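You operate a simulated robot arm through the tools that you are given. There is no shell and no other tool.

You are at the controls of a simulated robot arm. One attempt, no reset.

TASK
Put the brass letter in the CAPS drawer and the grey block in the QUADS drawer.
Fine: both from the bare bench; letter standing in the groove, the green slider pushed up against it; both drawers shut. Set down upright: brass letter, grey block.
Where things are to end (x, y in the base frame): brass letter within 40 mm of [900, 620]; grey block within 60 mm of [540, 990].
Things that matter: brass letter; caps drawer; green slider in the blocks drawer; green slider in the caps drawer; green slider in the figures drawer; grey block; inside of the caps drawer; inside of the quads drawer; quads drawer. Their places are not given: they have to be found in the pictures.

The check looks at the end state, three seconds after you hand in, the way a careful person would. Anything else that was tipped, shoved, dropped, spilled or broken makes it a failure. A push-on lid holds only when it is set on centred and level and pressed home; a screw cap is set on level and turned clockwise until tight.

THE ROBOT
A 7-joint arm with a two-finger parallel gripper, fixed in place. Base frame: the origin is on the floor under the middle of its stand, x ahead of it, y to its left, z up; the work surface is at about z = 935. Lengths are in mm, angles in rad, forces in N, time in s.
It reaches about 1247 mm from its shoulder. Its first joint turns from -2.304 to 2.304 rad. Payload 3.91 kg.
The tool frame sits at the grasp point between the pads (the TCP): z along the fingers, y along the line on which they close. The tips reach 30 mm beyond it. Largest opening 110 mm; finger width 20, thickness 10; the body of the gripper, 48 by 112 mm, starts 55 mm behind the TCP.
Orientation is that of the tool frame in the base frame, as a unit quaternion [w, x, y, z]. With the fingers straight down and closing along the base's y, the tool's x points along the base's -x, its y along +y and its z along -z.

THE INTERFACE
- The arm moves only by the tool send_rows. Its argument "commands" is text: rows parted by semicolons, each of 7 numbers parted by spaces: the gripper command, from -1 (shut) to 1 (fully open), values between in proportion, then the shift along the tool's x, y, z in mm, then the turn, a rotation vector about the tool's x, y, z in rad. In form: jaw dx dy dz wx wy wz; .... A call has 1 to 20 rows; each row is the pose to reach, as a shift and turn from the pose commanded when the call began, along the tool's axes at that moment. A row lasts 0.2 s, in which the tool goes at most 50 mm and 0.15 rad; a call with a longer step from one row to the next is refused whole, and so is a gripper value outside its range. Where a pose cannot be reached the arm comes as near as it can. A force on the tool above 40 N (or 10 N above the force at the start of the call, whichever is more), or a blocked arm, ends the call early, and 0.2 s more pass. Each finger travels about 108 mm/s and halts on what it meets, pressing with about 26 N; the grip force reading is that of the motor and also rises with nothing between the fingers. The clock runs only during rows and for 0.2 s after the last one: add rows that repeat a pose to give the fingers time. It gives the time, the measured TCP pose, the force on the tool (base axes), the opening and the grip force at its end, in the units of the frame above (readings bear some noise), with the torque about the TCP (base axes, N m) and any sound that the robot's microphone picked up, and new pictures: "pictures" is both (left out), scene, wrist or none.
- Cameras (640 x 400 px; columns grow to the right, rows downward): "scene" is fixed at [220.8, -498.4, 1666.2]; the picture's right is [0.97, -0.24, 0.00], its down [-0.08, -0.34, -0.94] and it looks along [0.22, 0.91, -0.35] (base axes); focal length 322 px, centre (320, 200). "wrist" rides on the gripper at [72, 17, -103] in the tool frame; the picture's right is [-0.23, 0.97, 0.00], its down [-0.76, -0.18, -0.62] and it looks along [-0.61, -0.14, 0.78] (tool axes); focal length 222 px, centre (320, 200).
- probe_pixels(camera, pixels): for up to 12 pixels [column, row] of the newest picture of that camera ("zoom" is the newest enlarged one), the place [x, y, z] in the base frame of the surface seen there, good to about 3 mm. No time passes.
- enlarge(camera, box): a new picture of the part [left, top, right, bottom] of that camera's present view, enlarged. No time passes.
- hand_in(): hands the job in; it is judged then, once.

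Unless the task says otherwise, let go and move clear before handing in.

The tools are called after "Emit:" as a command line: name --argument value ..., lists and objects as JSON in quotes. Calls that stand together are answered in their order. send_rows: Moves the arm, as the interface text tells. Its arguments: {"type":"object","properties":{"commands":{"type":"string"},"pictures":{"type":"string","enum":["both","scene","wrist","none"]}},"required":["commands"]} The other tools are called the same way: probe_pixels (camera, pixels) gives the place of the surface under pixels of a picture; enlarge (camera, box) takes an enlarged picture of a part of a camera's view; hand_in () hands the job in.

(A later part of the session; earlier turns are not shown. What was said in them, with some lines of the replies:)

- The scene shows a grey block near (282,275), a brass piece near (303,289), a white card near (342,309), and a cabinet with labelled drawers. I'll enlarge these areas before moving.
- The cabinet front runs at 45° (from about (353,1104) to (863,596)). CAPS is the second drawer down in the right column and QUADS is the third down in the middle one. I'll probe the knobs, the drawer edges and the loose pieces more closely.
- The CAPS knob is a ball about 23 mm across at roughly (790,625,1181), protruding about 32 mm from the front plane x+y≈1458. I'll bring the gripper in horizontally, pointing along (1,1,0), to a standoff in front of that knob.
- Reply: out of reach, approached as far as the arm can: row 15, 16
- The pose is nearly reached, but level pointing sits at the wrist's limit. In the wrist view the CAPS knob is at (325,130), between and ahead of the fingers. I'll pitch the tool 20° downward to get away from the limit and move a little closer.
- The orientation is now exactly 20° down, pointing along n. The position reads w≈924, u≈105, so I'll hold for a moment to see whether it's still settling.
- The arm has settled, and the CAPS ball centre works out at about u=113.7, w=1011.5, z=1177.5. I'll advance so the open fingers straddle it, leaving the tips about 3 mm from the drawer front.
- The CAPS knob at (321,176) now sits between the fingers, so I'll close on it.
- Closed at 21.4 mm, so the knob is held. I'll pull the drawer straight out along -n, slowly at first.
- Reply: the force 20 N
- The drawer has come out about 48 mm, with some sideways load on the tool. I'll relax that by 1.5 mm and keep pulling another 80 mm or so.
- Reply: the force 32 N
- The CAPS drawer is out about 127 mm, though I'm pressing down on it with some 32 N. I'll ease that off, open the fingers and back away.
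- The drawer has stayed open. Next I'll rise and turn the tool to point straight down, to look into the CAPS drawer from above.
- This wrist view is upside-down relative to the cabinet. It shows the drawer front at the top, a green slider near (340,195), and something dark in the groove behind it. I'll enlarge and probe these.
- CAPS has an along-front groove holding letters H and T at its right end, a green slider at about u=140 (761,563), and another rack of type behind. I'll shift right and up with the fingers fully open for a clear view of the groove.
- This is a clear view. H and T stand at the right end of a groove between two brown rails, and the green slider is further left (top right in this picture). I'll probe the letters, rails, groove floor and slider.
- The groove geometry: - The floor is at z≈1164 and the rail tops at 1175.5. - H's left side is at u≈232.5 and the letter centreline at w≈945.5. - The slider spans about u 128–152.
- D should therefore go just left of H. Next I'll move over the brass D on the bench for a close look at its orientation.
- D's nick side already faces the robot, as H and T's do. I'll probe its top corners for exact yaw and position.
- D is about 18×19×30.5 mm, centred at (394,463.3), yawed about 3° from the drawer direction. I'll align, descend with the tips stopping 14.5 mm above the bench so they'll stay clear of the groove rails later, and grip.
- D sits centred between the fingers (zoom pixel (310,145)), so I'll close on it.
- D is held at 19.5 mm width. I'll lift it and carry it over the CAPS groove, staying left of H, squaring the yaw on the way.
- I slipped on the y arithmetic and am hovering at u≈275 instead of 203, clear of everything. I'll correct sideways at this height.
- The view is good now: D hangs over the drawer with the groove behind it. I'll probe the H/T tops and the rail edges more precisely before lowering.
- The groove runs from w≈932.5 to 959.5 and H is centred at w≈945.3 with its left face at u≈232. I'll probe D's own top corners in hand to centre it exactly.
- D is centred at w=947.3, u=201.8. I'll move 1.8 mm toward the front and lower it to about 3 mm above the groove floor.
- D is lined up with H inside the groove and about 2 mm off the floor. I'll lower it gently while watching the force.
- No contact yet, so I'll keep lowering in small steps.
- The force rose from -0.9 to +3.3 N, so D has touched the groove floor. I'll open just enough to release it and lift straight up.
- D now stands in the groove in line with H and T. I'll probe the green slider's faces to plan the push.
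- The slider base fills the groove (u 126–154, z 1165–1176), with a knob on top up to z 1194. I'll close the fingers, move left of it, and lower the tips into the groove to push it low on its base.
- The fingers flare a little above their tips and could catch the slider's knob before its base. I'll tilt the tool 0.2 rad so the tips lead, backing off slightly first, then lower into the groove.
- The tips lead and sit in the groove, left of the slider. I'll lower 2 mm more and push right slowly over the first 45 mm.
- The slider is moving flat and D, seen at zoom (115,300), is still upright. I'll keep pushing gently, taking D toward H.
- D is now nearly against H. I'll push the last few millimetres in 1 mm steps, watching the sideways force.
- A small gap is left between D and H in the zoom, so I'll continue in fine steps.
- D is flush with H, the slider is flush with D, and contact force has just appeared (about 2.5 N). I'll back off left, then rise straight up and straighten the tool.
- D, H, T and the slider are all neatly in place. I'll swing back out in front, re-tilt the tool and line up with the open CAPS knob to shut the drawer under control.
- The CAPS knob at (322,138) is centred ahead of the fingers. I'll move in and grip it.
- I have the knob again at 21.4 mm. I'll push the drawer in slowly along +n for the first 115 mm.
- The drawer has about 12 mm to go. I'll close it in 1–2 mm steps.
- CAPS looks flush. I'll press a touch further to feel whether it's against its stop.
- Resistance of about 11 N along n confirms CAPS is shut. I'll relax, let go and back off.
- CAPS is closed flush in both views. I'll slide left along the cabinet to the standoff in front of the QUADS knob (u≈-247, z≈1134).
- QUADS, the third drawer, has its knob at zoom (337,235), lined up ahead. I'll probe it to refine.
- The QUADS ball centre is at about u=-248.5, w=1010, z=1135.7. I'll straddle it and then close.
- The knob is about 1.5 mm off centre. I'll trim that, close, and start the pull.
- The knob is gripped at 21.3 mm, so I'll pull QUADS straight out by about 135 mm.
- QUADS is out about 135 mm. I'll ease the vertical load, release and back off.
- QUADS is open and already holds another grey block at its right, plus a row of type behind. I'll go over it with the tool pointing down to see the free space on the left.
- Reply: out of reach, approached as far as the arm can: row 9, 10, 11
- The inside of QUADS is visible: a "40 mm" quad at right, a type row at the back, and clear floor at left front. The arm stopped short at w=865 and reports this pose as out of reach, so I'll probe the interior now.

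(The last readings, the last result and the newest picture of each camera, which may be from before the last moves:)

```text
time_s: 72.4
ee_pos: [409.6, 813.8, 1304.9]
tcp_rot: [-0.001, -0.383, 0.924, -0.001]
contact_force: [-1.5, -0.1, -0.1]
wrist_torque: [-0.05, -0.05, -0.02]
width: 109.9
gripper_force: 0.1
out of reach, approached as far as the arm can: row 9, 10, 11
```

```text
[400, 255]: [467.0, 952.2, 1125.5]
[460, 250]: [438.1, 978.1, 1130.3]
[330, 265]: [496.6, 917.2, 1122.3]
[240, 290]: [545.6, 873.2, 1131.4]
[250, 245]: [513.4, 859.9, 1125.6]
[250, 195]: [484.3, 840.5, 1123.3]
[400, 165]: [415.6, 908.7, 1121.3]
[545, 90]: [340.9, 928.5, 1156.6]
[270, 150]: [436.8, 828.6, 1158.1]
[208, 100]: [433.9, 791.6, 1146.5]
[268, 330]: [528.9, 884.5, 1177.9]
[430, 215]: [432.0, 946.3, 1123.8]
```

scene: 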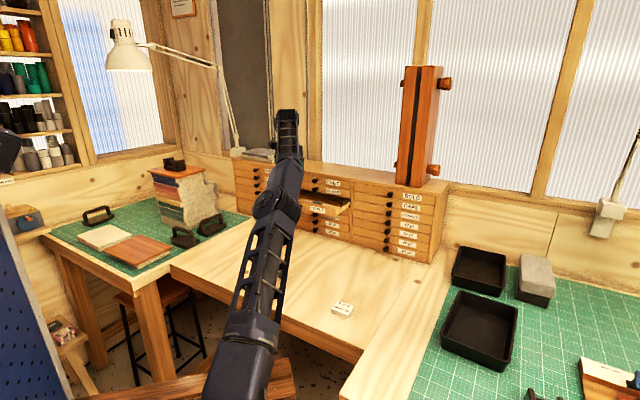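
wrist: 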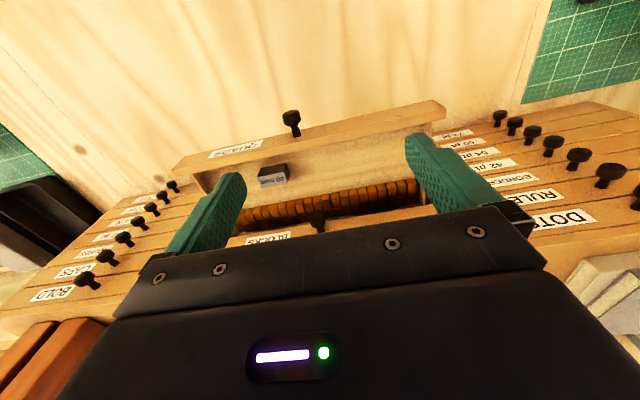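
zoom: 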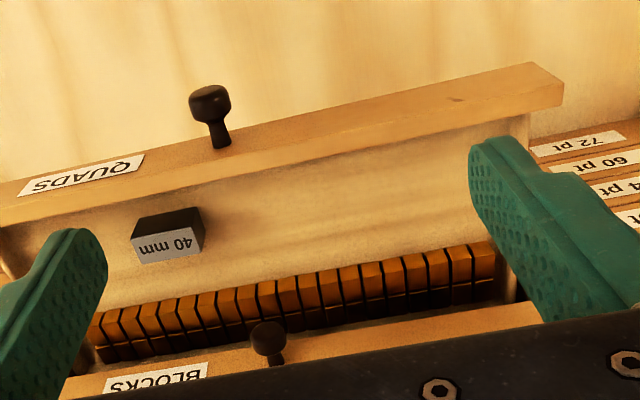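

The QUADS floor is at z≈1123, free from about w=914 to 1002, and the target lies inside that patch. Before fetching the block I'll test whether the arm can reach over it pointing down at a lower height.

Emit:
send_rows --commands "1 0 0 20 0 0 0; 1 -10 0 40 0 0 0; 1 -25 2 60 0 0 0; 1 -40 4 75 0 0 0; 1 -60 4 80 0 0 0; 1 -75 4 80 0 0 0; 1 -75 4 80 0 0 0"

```text
time_s: 74.0
ee_pos: [447.6, 841.9, 1223.8]
tcp_rot: [-0.001, -0.382, 0.924, 0.001]
contact_force: [1.0, 0.2, 1.4]
wrist_torque: [0.02, 0.04, 0.01]
width: 110.0
gripper_force: 0.0
out of reach, approached as far as the arm can: row 4, 5, 6, 7
```

scene: 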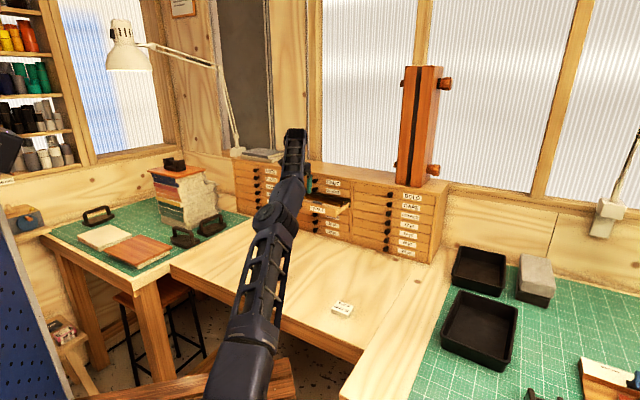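
wrist: 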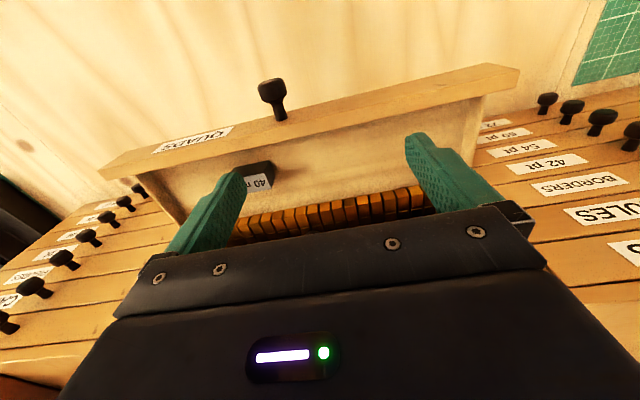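

Pointing straight down, the arm stops at w≈912, short of the drop spot. Pitching the tool about its closing axis (tips leaning outward) will give the extra reach, and the block stays upright if picked at the same pitch. I'll go and look at the grey block on the bench.

Emit:
send_rows --commands "1 30 -12 -5 0 0 0; 1 65 -25 -5 0 0 0; 1 100 -39 -5 0 0 0; 1 135 -52 10 0 0 0; 1 168 -66 40 0 0 0; 1 203 -79 70 0 0 0; 1 235 -91 105 0 0 0; 1 265 -103 135 0 0 0; 1 271 -105 154 0 0 0; 1 271 -105 154 0 0 0"

Emit:
enlarge --camera "wrist" --box '[270, 95, 370, 157]'

```text
time_s: 76.2
ee_pos: [328.2, 576.1, 1072.8]
tcp_rot: [0.0, -0.383, 0.924, -0.001]
contact_force: [-0.1, 0.2, -0.2]
wrist_torque: [0.04, 0.01, 0.01]
width: 110.0
gripper_force: 0.0
```

scene: 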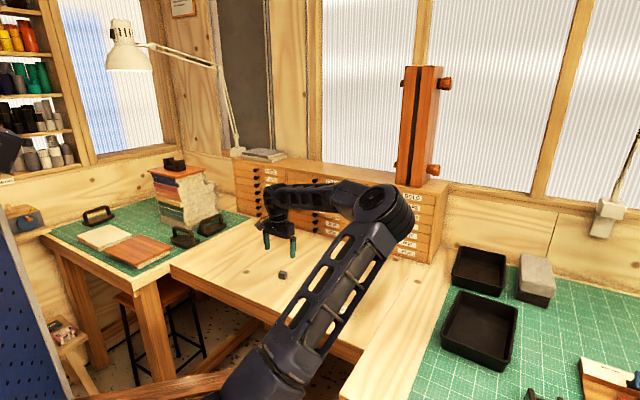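
wrist: 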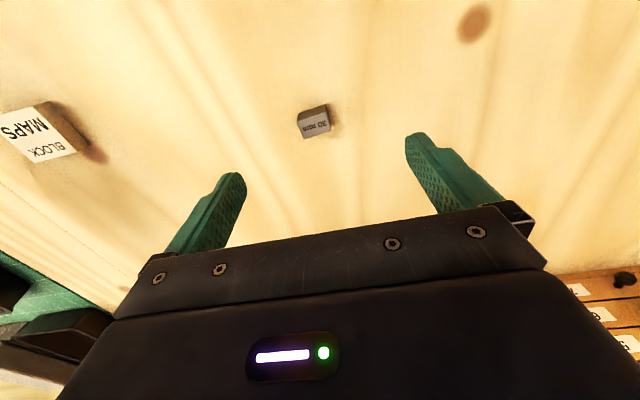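

```text
6.40 times, centred on (320, 126) of wrist
```

zoom: 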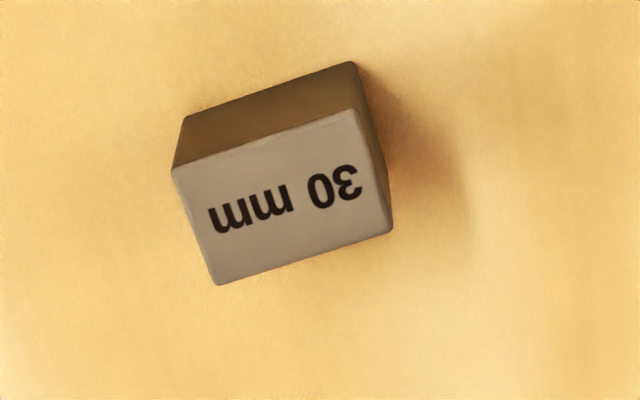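

The block's long side is roughly along the closing axis. I'll probe its top corners.

Emit:
probe_pixels --camera "zoom" --pixels '[[178, 172], [350, 115], [387, 230], [218, 280], [283, 198], [265, 145], [300, 255], [195, 225], [370, 172], [190, 122], [345, 70], [100, 250]]'

```text
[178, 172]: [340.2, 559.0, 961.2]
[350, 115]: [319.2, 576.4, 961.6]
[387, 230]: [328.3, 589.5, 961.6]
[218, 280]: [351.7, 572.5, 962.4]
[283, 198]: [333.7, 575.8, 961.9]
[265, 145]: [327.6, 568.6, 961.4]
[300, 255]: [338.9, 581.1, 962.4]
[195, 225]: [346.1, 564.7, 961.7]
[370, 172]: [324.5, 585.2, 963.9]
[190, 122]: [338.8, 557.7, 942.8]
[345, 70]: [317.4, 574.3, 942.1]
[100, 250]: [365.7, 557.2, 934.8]
```

The block is about 30×18×27 mm, centred at (334.7,574.5), with its long axis at 142°, so I need 7.2° more yaw. I'll yaw over it first, then pitch.

Emit:
send_rows --commands "0 4 -4 10 0 0 -0.06; 0 7.2 -7.1 22 0 0 -0.126; 0 7.2 -7.1 33 0 0 -0.126; 0 7.2 -7.1 33 0 0 -0.126" --pictures "none"

Emit:
send_rows --commands "0 0 0 0 0 -0.145 0; 0 0 0 0 0 -0.29 0; 0 0 0 0 0 -0.436 0; 0 0 0 0 0 -0.436 0; 0 0 0 0 0 -0.436 0" --pictures "both"

Emit:
enlarge --camera "wrist" --box '[220, 95, 420, 220]'

```text
time_s: 77.2
ee_pos: [327.6, 568.0, 1038.6]
tcp_rot: [0.0, -0.44, 0.898, 0.0]
contact_force: [0.3, 0.2, -0.3]
wrist_torque: [0.03, 0.04, -0.02]
width: 55.1
gripper_force: 0.2
```

```text
time_s: 78.4
ee_pos: [329.2, 569.3, 1037.0]
tcp_rot: [0.194, -0.43, 0.877, 0.097]
contact_force: [0.5, -0.2, -0.3]
wrist_torque: [0.0, -0.01, 0.02]
width: 54.8
gripper_force: 0.1
```

scene: 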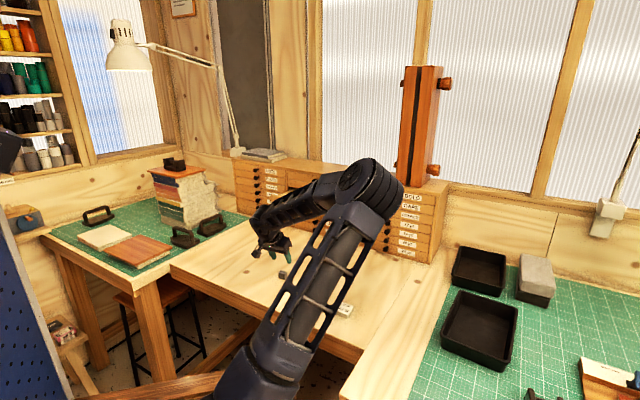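
wrist: 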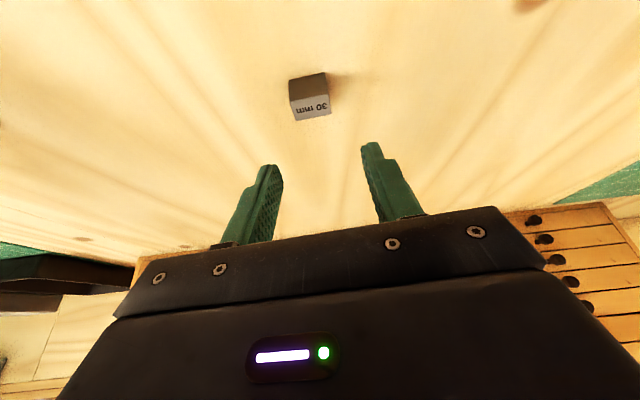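

```text
3.20 times, centred on (320, 158) of wrist
```

zoom: 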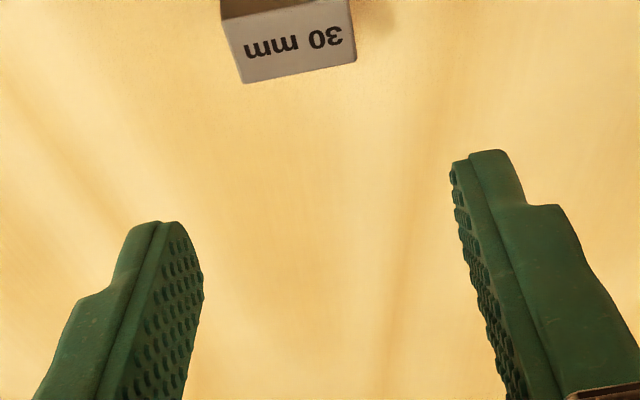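

The yaw matches the block edge and the pitch is 25°. I'll lower the fingers around the block.

Emit:
send_rows --commands "0 10 -1.4 19 0 0 0; 0 20 -1.4 38 0 0 0; 0 27 -1.4 51 0 0 0; 0 30.7 -1.4 58.2 0 0 0; 0 30.7 -1.4 58.2 0 0 0" --pictures "both"

Emit:
enlarge --camera "wrist" --box '[220, 95, 420, 220]'

```text
time_s: 79.6
ee_pos: [327.6, 563.8, 970.7]
tcp_rot: [0.194, -0.43, 0.876, 0.097]
contact_force: [0.4, 0.8, 0.2]
wrist_torque: [-0.02, -0.01, 0.01]
width: 55.1
gripper_force: 0.0
```

scene: 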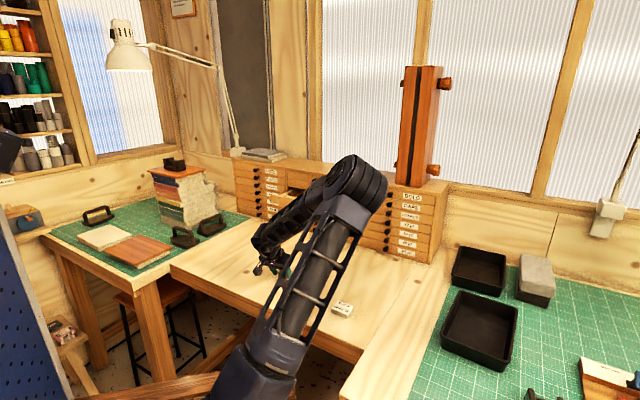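
wrist: 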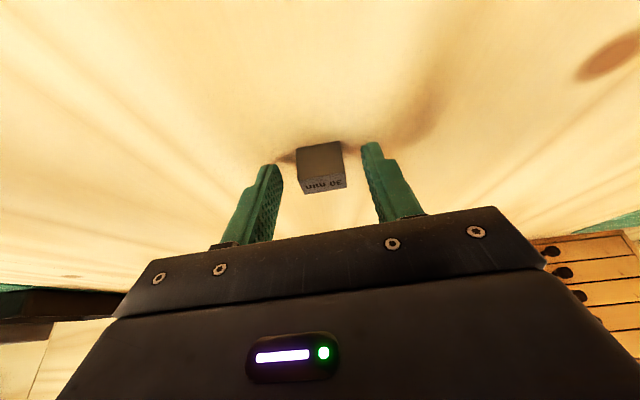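

```text
3.20 times, centred on (320, 158) of wrist
```

zoom: 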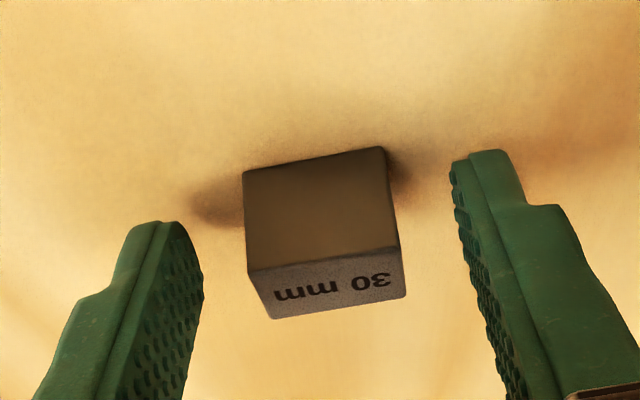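

The block is centred between the fingers, so I'll close on it.

Emit:
send_rows --commands "-0.25 0 0 0 0 0 0; -0.4 0 0 0 0 0 0; -1 0 0 0 0 0 0; -1 0 0 0 0 0 0; -1 0 0 0 0 0 0" --pictures "wrist"

Emit:
enlarge --camera "wrist" --box '[220, 95, 420, 220]'

```text
time_s: 80.8
ee_pos: [326.1, 563.9, 971.4]
tcp_rot: [0.194, -0.43, 0.877, 0.096]
contact_force: [-0.1, 0.3, 1.0]
wrist_torque: [0.05, -0.01, -0.02]
width: 29.4
gripper_force: 25.9
```

wrist: 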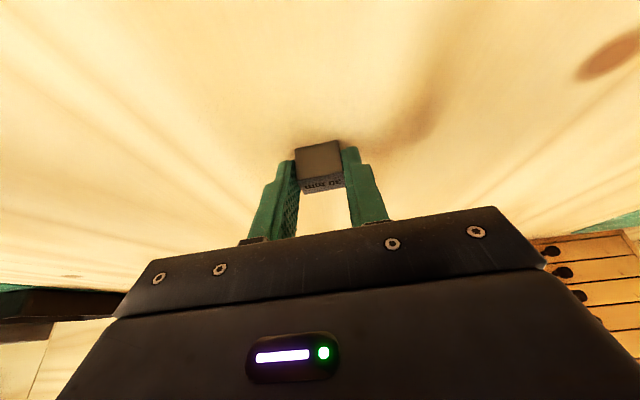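

```text
3.20 times, centred on (320, 158) of wrist
```

zoom: 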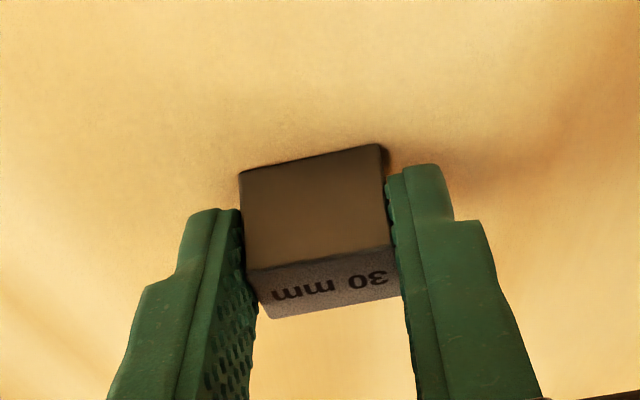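

I have it at 29.4 mm. I'll lift straight up and check the hold.

Emit:
send_rows --commands "-1 -4.2 0 -9.1 0 0 0; -1 -19.1 0.1 -40.9 0 0 0; -1 -38.1 0.3 -81.7 0 0 0; -1 -57.2 0.4 -122.6 0 0 0; -1 -76.2 0.5 -163.4 0 0 0; -1 -95.3 0.7 -204.3 0 0 0; -1 -114.4 0.8 -245.2 0 0 0; -1 -114.4 0.8 -245.2 0 0 0" --pictures "both"

```text
time_s: 82.6
ee_pos: [325.9, 565.4, 1239.6]
tcp_rot: [0.193, -0.431, 0.876, 0.096]
contact_force: [0.9, 0.0, -1.3]
wrist_torque: [-0.01, -0.02, 0.0]
width: 29.4
gripper_force: 26.1
```

scene: 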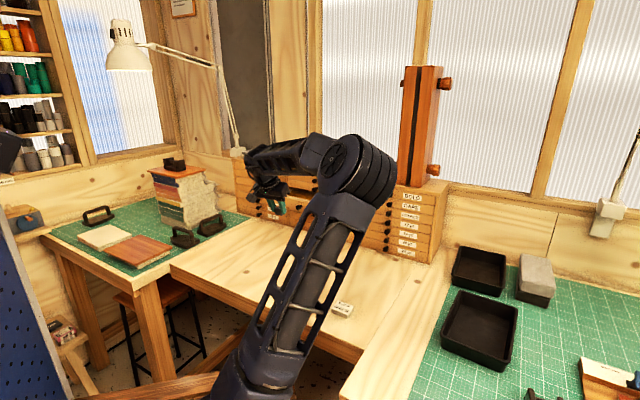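
wrist: 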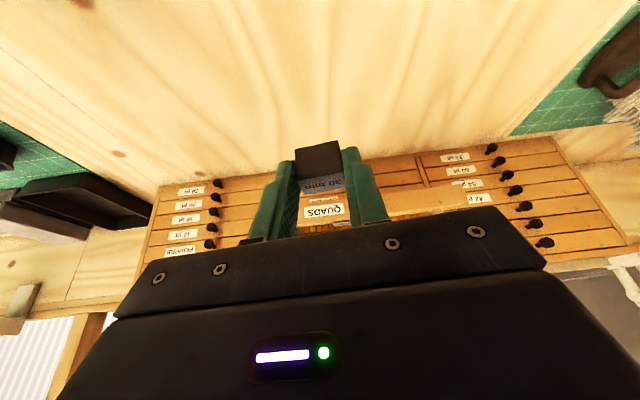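

The block is held level. I'll carry it over the QUADS drawer while yawing back to the drawer's direction.

Emit:
send_rows --commands "-1 -36.5 12.8 17.1 0.0142 0 0.0304; -1 -73.1 25.6 34.2 0.0284 0 0.0608; -1 -109.6 38.4 51.3 0.0426 0 0.0913; -1 -146.2 51.2 68.5 0.0568 0 0.1217; -1 -182.7 63.9 85.6 0.0568 0 0.1217; -1 -219.2 76.7 102.7 0.0568 0 0.1217; -1 -255.8 89.5 119.8 0.0568 0 0.1217; -1 -292.3 102.3 136.9 0.0568 0 0.1217; -1 -292.3 102.3 136.9 0.0568 0 0.1217" --pictures "both"

Emit:
enlarge --camera "wrist" --box '[200, 80, 440, 230]'

```text
time_s: 84.6
ee_pos: [446.3, 881.2, 1241.6]
tcp_rot: [0.2, -0.37, 0.903, 0.082]
contact_force: [-0.7, 0.3, -1.2]
wrist_torque: [0.01, 0.04, -0.03]
width: 29.5
gripper_force: 25.8
```

scene: 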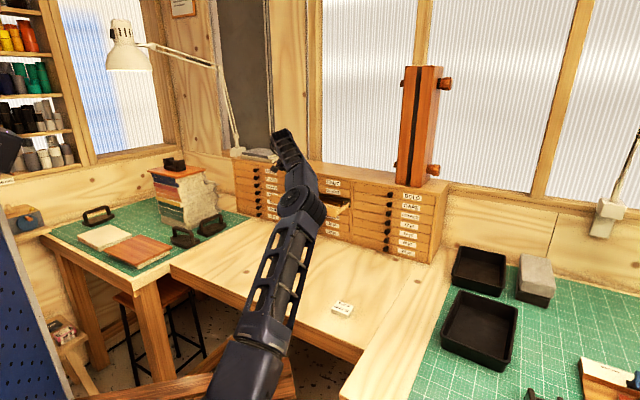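
wrist: 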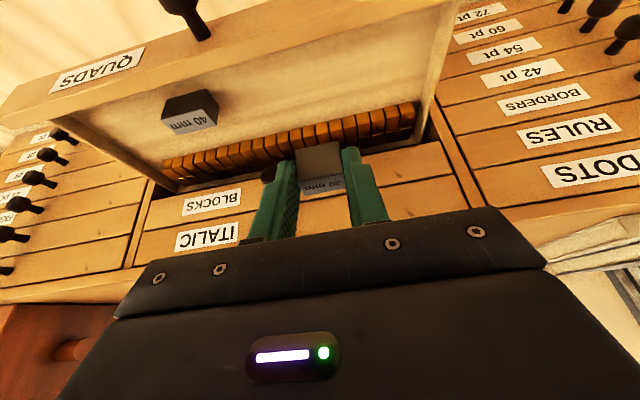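

```text
2.67 times, centred on (320, 155) of wrist
```

zoom: 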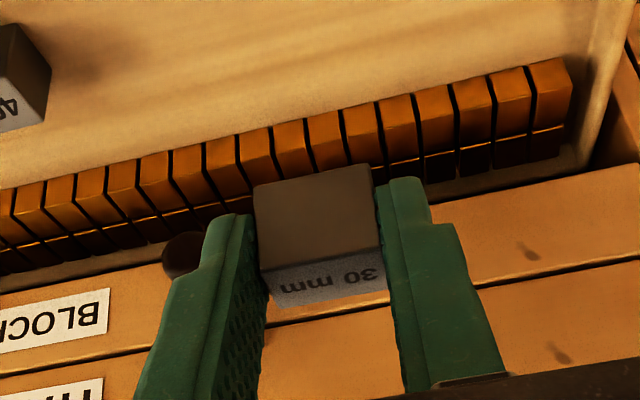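

The block is over the drawer, clear of the type row. I'll probe its corners to confirm its position and levelness before lowering.

Emit:
probe_pixels --camera "zoom" --pixels '[[260, 190], [366, 170], [265, 265], [374, 243], [280, 298], [380, 284], [320, 275], [312, 220], [280, 110], [400, 80], [330, 150], [480, 140]]'

```text
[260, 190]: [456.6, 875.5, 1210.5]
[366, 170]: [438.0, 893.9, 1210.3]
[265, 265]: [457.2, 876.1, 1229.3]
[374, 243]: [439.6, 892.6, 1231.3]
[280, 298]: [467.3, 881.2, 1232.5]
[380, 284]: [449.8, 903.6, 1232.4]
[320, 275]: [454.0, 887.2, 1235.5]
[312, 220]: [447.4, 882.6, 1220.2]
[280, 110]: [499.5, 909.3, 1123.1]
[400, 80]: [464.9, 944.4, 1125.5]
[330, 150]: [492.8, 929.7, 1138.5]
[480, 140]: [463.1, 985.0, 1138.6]
```

The block's faces are vertical, at w 942–960 and u≈-309, right over the free spot. I'll lower it to about 3 mm above the drawer floor.

Emit:
send_rows --commands "-1 4.2 0 9 0 0 0; -1 10.5 0 22.6 0 0 0; -1 16.9 0 36.2 0 0 0; -1 23.2 0 49.8 0 0 0; -1 28.3 0 60.6 0 0 0; -1 31.6 0 67.8 0 0 0; -1 33.3 0 71.5 0 0 0; -1 33.3 0 71.5 0 0 0" --pictures "both"

Emit:
enlarge --camera "wrist" --box '[200, 80, 440, 230]'

```text
time_s: 86.4
ee_pos: [443.6, 883.4, 1161.7]
tcp_rot: [0.2, -0.37, 0.903, 0.082]
contact_force: [0.2, 0.4, -0.3]
wrist_torque: [-0.04, 0.02, 0.02]
width: 29.3
gripper_force: 25.4
```

scene: 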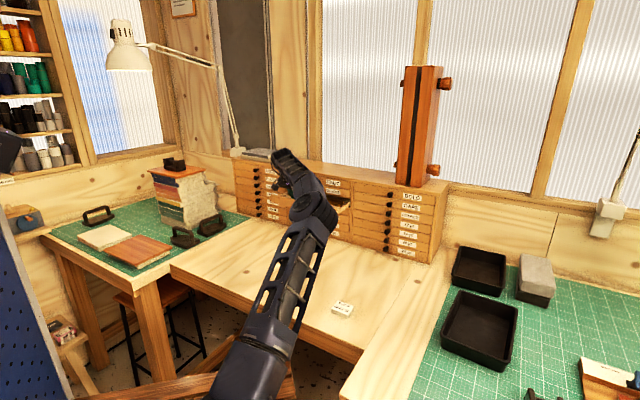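
wrist: 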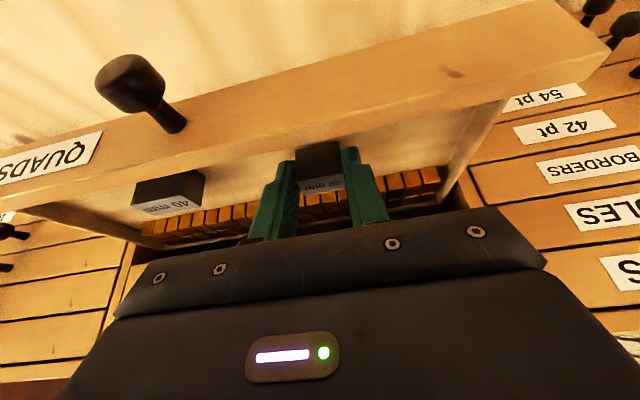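

```text
2.67 times, centred on (320, 155) of wrist
```

zoom: 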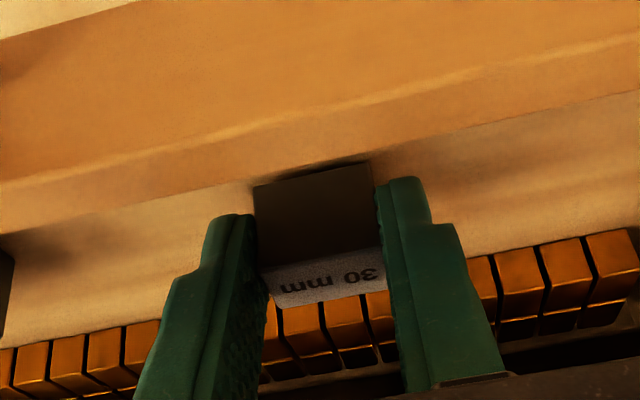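

The block is about 2.5 mm above the floor, with no contact. I'll go down in small steps.

Emit:
send_rows --commands "-1 0.3 0 0.6 0 0 0; -1 0.6 0 1.3 0 0 0; -1 0.6 0 1.3 0 0 0" --pictures "none"

Emit:
send_rows --commands "-1 0.2 0 0.5 0 0 0; -1 0.4 0 0.9 0 0 0; -1 0.4 0 0.9 0 0 0" --pictures "none"

```text
time_s: 87.2
ee_pos: [444.1, 883.6, 1159.3]
tcp_rot: [0.2, -0.37, 0.904, 0.082]
contact_force: [0.1, -0.2, -0.7]
wrist_torque: [-0.01, 0.0, -0.02]
width: 29.4
gripper_force: 25.9
```

```text
time_s: 88.0
ee_pos: [444.2, 883.8, 1159.9]
tcp_rot: [0.2, -0.37, 0.904, 0.082]
contact_force: [-0.2, 0.2, -1.4]
wrist_torque: [0.0, -0.02, 0.01]
width: 29.5
gripper_force: 25.7
```

No contact yet, so I'll continue.

Emit:
send_rows --commands "-1 0.2 0 0.5 0 0 0; -1 0.4 0 0.9 0 0 0; -1 0.4 0 0.9 0 0 0" --pictures "none"

Emit:
send_rows --commands "-1 0.2 0 0.4 0 0 0; -1 0.3 0 0.7 0 0 0; -1 0.3 0 0.7 0 0 0" --pictures "wrist"

```text
time_s: 88.8
ee_pos: [443.5, 883.5, 1158.2]
tcp_rot: [0.201, -0.37, 0.903, 0.082]
contact_force: [0.7, -0.6, -0.5]
wrist_torque: [-0.04, -0.02, -0.01]
width: 29.6
gripper_force: 26.2
```

```text
time_s: 89.6
ee_pos: [444.6, 884.0, 1157.5]
tcp_rot: [0.2, -0.37, 0.903, 0.082]
contact_force: [0.2, 0.4, 2.2]
wrist_torque: [0.0, -0.04, -0.01]
width: 29.6
gripper_force: 26.0
```

wrist: 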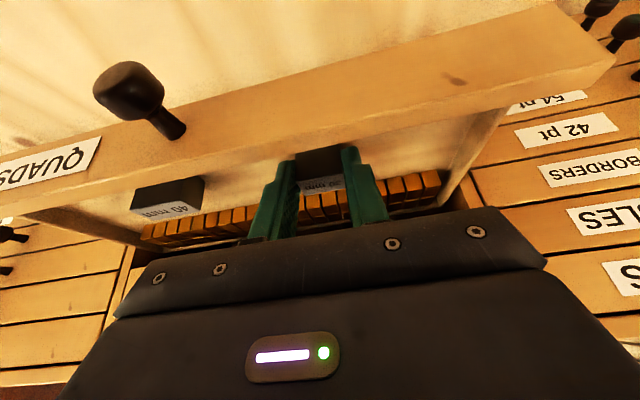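

The force turned positive (+2.2 N), so the block is resting on the drawer floor. I'll release it and rise straight up.

Emit:
send_rows --commands "-0.2 0 0 0 0 0 0; -0.2 0 0 0 0 0 0; -0.2 -4.2 0 -9 0 0 0; -0.2 -12.7 0 -27.1 0 0 0; -0.2 -25.3 0 -54.3 0 0 0; -0.2 -42.2 0 -90.5 0 0 0; -0.2 -42.2 0 -90.5 0 0 0" --pictures "both"

Emit:
enlarge --camera "wrist" --box '[200, 60, 440, 210]'

```text
time_s: 91.2
ee_pos: [444.3, 883.2, 1256.6]
tcp_rot: [0.2, -0.37, 0.904, 0.082]
contact_force: [0.6, -0.2, 0.3]
wrist_torque: [0.01, 0.03, -0.03]
width: 43.8
gripper_force: 0.1
```

scene: 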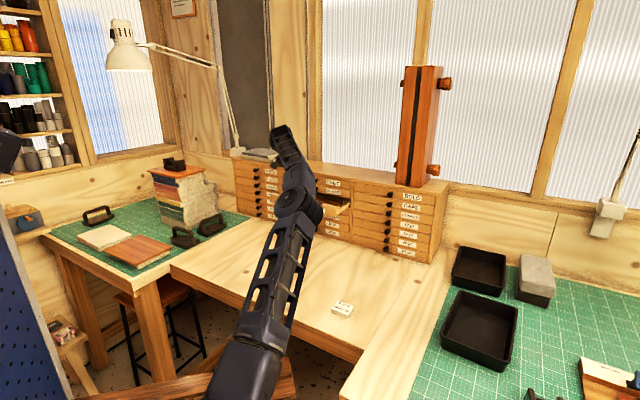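
wrist: 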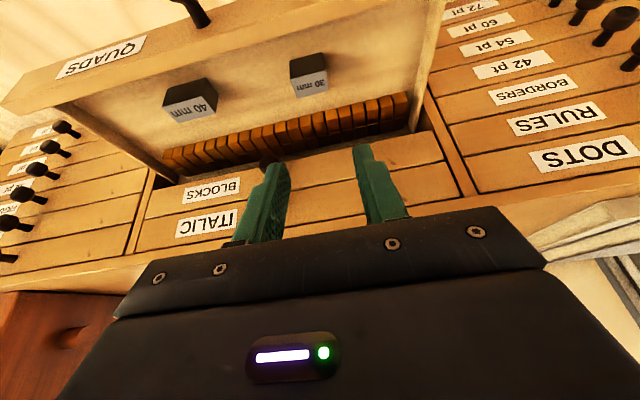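

```text
2.67 times, centred on (320, 135) of wrist
```

zoom: 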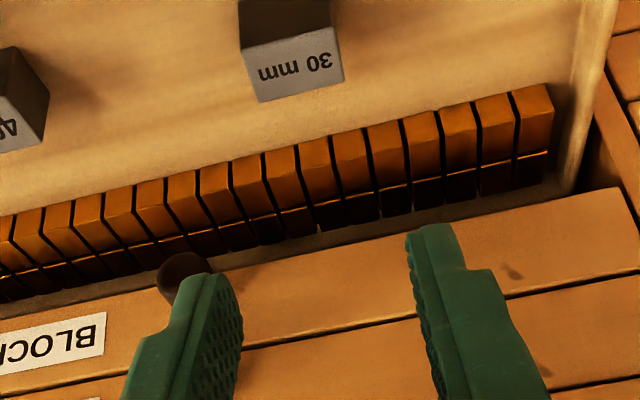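

The "30 mm" block stands upright on the QUADS floor, clear of everything. I'll swing back out in front of the QUADS knob to shut the drawer.

Emit:
send_rows --commands "0 36.2 -10 -16.9 0 -0.1 0; 0 77 -25 -35.9 0 -0.2 0; 0 113.3 -40 -52.8 0 -0.32 0; 0 139.2 -50 -53.8 0 -0.44 0; 0 149.8 -60.9 -31.2 0 -0.56 0; 0 160.3 -60.9 -8.5 0 -0.68 0; 0 168.8 -60.9 9.6 0 -0.785 0; 0 173.7 -60.9 20.1 0 -0.785 0; 0 173.7 -60.9 20.1 0 -0.785 0" --pictures "both"

Emit:
enlarge --camera "wrist" --box '[200, 60, 440, 210]'

```text
time_s: 93.2
ee_pos: [380.3, 734.8, 1166.8]
tcp_rot: [0.53, -0.31, 0.759, 0.217]
contact_force: [0.3, -0.2, 0.0]
wrist_torque: [0.0, -0.01, 0.01]
width: 55.0
gripper_force: 0.1
```

scene: 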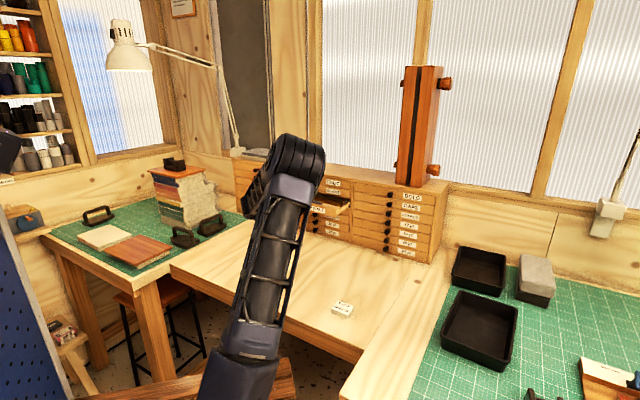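
wrist: 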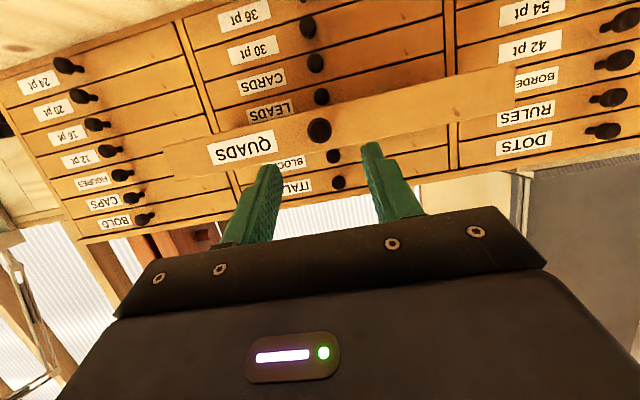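

```text
2.67 times, centred on (320, 135) of wrist
```

zoom: 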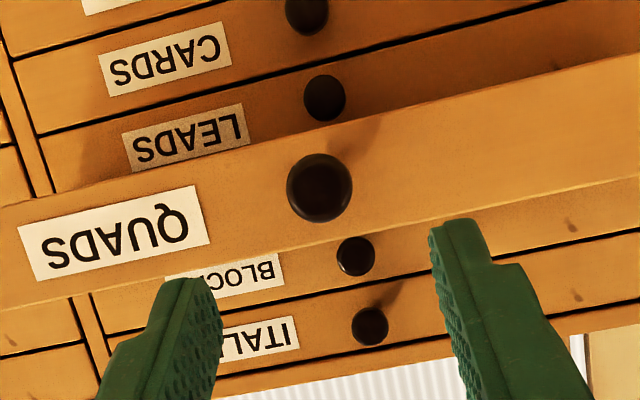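

The QUADS knob is centred ahead at zoom (320,188). I'll move in and grip it.

Emit:
send_rows --commands "0 12 -0.6 14 0 0 0; 0 10 -0.6 36 0 0 0; 0 6 -0.6 56 0 0 0; 0 2 -0.6 72 0 0 0; 0 0.4 -0.6 78.5 0 0 0; 0 0.4 -0.6 78.5 0 0 0; -0.5 0.4 -0.6 78.5 0 0 0; -1 0.4 -0.6 78.5 0 0 0; -1 0.4 -0.6 78.5 0 0 0; -1 0.4 -0.6 78.5 0 0 0" --pictures "wrist"

```text
time_s: 95.4
ee_pos: [433.7, 785.8, 1139.1]
tcp_rot: [0.531, -0.31, 0.758, 0.217]
contact_force: [-2.0, 10.2, 1.1]
wrist_torque: [0.01, 0.01, 0.1]
width: 21.1
gripper_force: 44.9
```

wrist: 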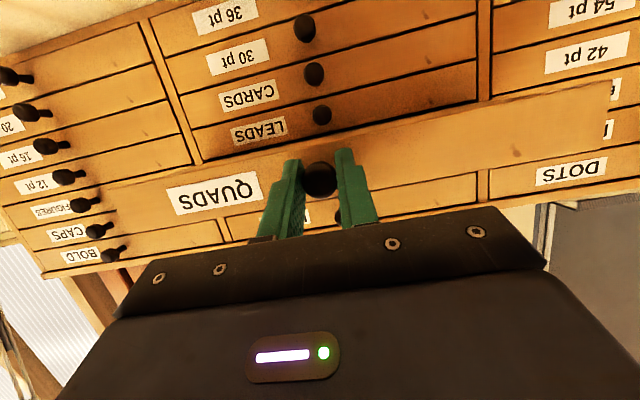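

Gripped at 21.1 mm. I'll push QUADS in slowly over most of its travel.

Emit:
send_rows --commands "-1 -0.7 0.3 1.9 0 0 0; -1 -2.1 0.6 5.6 0 0 0; -1 -4.1 0.7 11.3 0 0 0; -1 -6.9 0.8 18.8 0 0 0; -1 -9.6 0.9 26.3 0 0 0; -1 -12.4 0.9 33.8 0 0 0; -1 -15.2 1.0 41.3 0 0 0; -1 -17.9 1.1 48.8 0 0 0; -1 -20.7 1.2 56.3 0 0 0; -1 -23.4 1.2 63.9 0 0 0; -1 -26.2 1.3 71.4 0 0 0; -1 -28.9 1.4 78.9 0 0 0; -1 -31.7 1.4 86.4 0 0 0; -1 -34.4 1.5 93.9 0 0 0; -1 -37.2 1.6 101.4 0 0 0; -1 -39.3 1.6 107 0 0 0; -1 -41 1.7 111.7 0 0 0; -1 -42 1.7 114.6 0 0 0; -1 -42 1.7 114.6 0 0 0" --pictures "wrist"

```text
time_s: 99.4
ee_pos: [520.3, 872.9, 1138.7]
tcp_rot: [0.531, -0.31, 0.758, 0.217]
contact_force: [0.9, -1.9, -13.0]
wrist_torque: [-0.2, 0.19, -0.06]
width: 21.4
gripper_force: 45.0
```

wrist: 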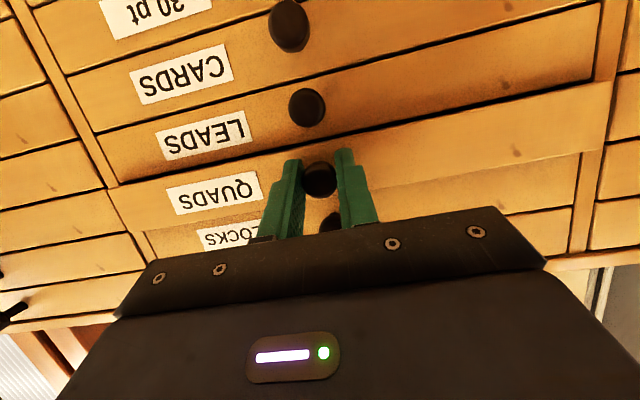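

About 12 mm remains. I'll finish in small steps, easing the vertical load.

Emit:
send_rows --commands "-1 -0.4 0 1.9 0 0 0; -1 -1.0 0 3.8 0 0 0; -1 -1.7 0 5.6 0 0 0; -1 -2.4 0 7.5 0 0 0; -1 -2.9 0 8.9 0 0 0; -1 -3.2 0 9.9 0 0 0; -1 -3.6 0 10.8 0 0 0; -1 -3.6 0 10.8 0 0 0" --pictures "wrist"

Emit:
send_rows --commands "-1 -0.2 0 0.6 0 0 0; -1 -0.4 0 1.1 0 0 0; -1 -0.4 0 1.1 0 0 0" --pictures "none"

```text
time_s: 101.2
ee_pos: [527.4, 880.6, 1138.6]
tcp_rot: [0.53, -0.311, 0.759, 0.218]
contact_force: [-0.3, -1.1, -5.8]
wrist_torque: [-0.15, 0.14, 0.0]
width: 21.2
gripper_force: 45.1
```

wrist: 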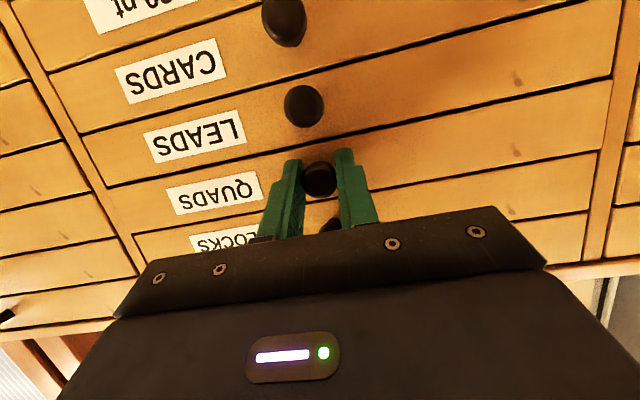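

```text
time_s: 102.0
ee_pos: [527.9, 882.3, 1138.2]
tcp_rot: [0.53, -0.31, 0.759, 0.217]
contact_force: [-0.5, -1.3, -3.9]
wrist_torque: [-0.1, 0.06, -0.01]
width: 21.4
gripper_force: 44.9
```

QUADS looks flush but there's no stop force yet. I'll press slightly further.

Emit:
send_rows --commands "-1 -0.2 0 0.5 0 0 0; -1 -0.35 0 0.95 0 0 0; -1 -0.35 0 0.95 0 0 0" --pictures "none"

```text
time_s: 102.8
ee_pos: [528.8, 880.7, 1139.9]
tcp_rot: [0.531, -0.31, 0.758, 0.218]
contact_force: [-3.2, -6.4, -1.5]
wrist_torque: [-0.03, 0.06, -0.01]
width: 21.2
gripper_force: 45.0
```

Now about 7 N resists along n, so QUADS is shut. I'll relax, release and retreat.

Emit:
send_rows --commands "-1 0.1 0 -0.3 0 0 0; 0 0.1 0 -0.4 0 0 0; 0 0.1 0 -0.4 0 0 0; 0 0.1 0 -15 0 0 0; 0 0.1 0 -45 0 0 0; 0 0.1 0 -85 0 0 0; 0 0.1 0 -125 0 0 0; 0 0.1 0 -160 0 0 0; 0 0.1 0 -160 0 0 0" --pictures "both"

Emit:
enlarge --camera "scene" --box '[230, 150, 450, 270]'

Emit:
probe_pixels --camera "wrist" --pixels '[[320, 120], [300, 100]]'

```text
time_s: 104.8
ee_pos: [420.4, 777.5, 1194.4]
tcp_rot: [0.529, -0.311, 0.759, 0.218]
contact_force: [-1.0, 0.3, 0.2]
wrist_torque: [-0.01, -0.02, -0.01]
width: 55.2
gripper_force: 0.1
```

scene: 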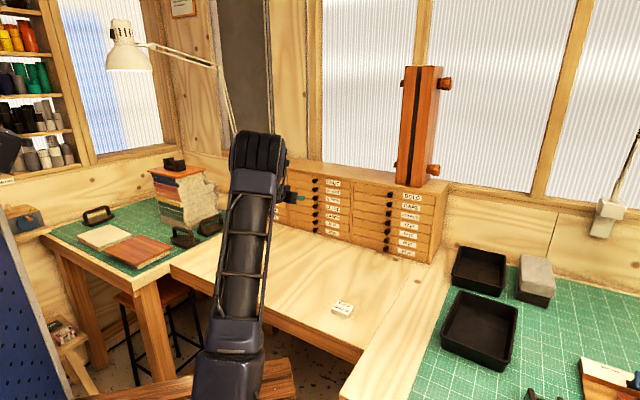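
wrist: 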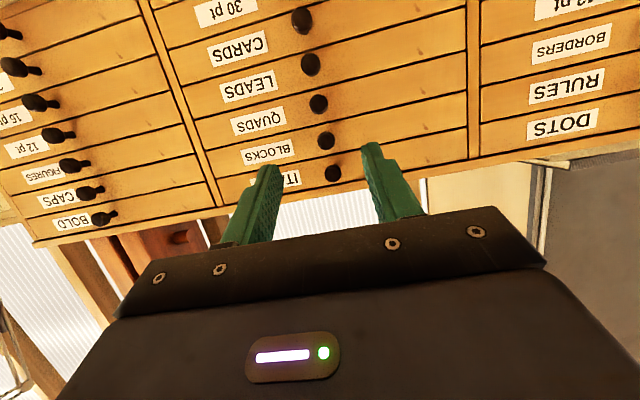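

```text
2.91 times, centred on (340, 210) of scene
```

zoom: 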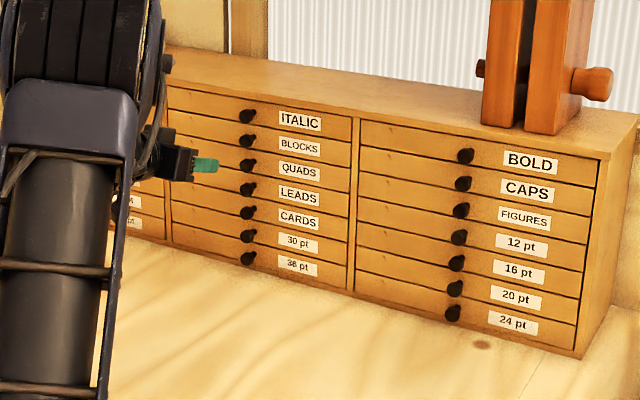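

```text
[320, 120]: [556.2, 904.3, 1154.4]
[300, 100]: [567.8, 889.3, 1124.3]
```

Both drawers look flush. I'll probe the front faces of CAPS and QUADS against their neighbours, then move the arm further clear.

Emit:
probe_pixels --camera "zoom" --pixels '[[410, 143], [410, 170], [410, 197], [410, 222], [325, 130], [325, 155], [325, 180], [325, 205], [575, 172], [575, 200], [575, 228], [190, 155]]'

Emit:
send_rows --commands "0 -10 -10 -40 0 0.1 0; 0 -25 -20 -80 0 0.2 0; 0 -40 -30 -120 0 0.3 0; 0 -55 -40 -160 0 0.4 0; 0 -70 -50 -200 0 0.5 0; 0 -70 -50 -200 0 0.5 0" --pictures "both"

Emit:
enlarge --camera "scene" --box '[230, 150, 450, 270]'

```text
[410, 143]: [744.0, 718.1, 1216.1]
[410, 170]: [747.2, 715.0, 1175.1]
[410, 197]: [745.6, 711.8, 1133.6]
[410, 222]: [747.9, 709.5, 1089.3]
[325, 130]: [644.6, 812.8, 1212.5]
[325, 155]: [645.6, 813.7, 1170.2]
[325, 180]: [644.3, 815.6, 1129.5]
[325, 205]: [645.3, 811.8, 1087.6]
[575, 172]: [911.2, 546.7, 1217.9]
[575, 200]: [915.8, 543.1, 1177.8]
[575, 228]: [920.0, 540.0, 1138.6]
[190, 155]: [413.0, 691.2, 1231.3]
```

```text
time_s: 106.2
ee_pos: [341.6, 626.0, 1329.4]
tcp_rot: [0.326, -0.354, 0.866, 0.133]
contact_force: [0.1, -0.1, -0.5]
wrist_torque: [-0.03, -0.01, -0.02]
width: 54.8
gripper_force: 0.2
```

scene: 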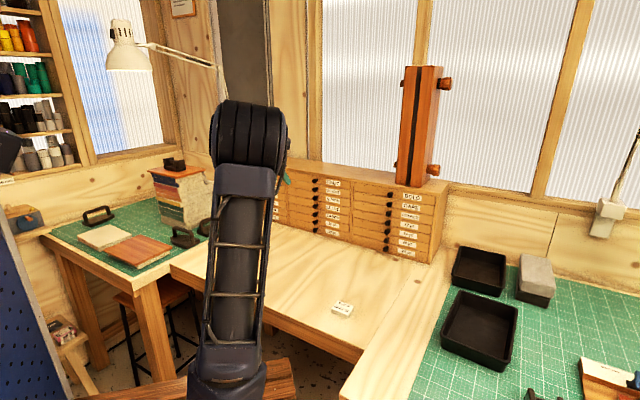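
wrist: 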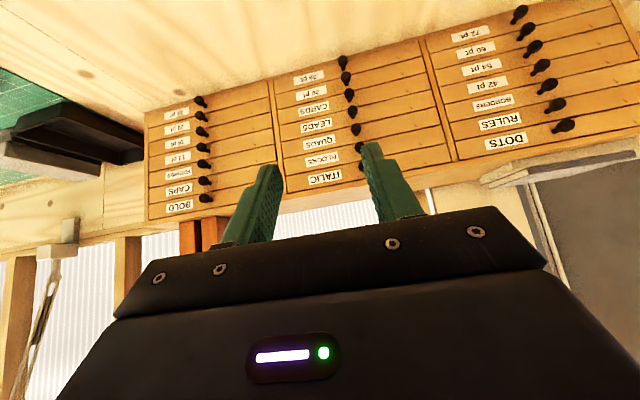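

```text
2.91 times, centred on (340, 210) of scene
```

zoom: 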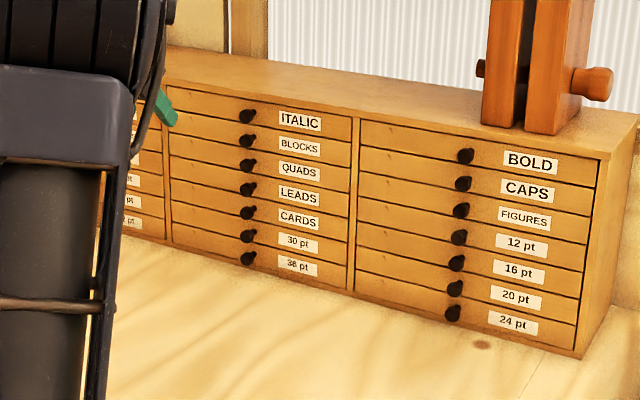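

CAPS and QUADS sit flush with their neighbours (front-face sums x+y of 1457–1462 throughout). The MAPS block, the press and the other bench items look undisturbed, and the gripper is empty and clear, so I'm handing in.

Emit:
hand_in

```text
The job is handed in.
```

The brass D is in the CAPS drawer and the grey 30 mm block is in the QUADS drawer. Both drawers are shut, and I've handed the job in.

- **Brass letter:** it stands in the groove, tight against the H already there, with the green slider pushed up against it. I estimate its shut position at about (915, 601), roughly 25 mm from the target and inside the 40 mm limit.
- **Grey block:** it stands upright on the clear floor at the left of QUADS. I estimate its shut position at about (549, 986), roughly 10 mm from the target and inside the 60 mm limit.
- **Drawers:** I pushed each one in slowly until it met its stop. Afterwards both fronts measured flush with their neighbours.

I did not reopen either drawer, so both positions come from measurements taken before closing. The "BLOCK MAPS" block and the other things on the bench looked undisturbed in the last pictures, and the gripper is empty and clear.
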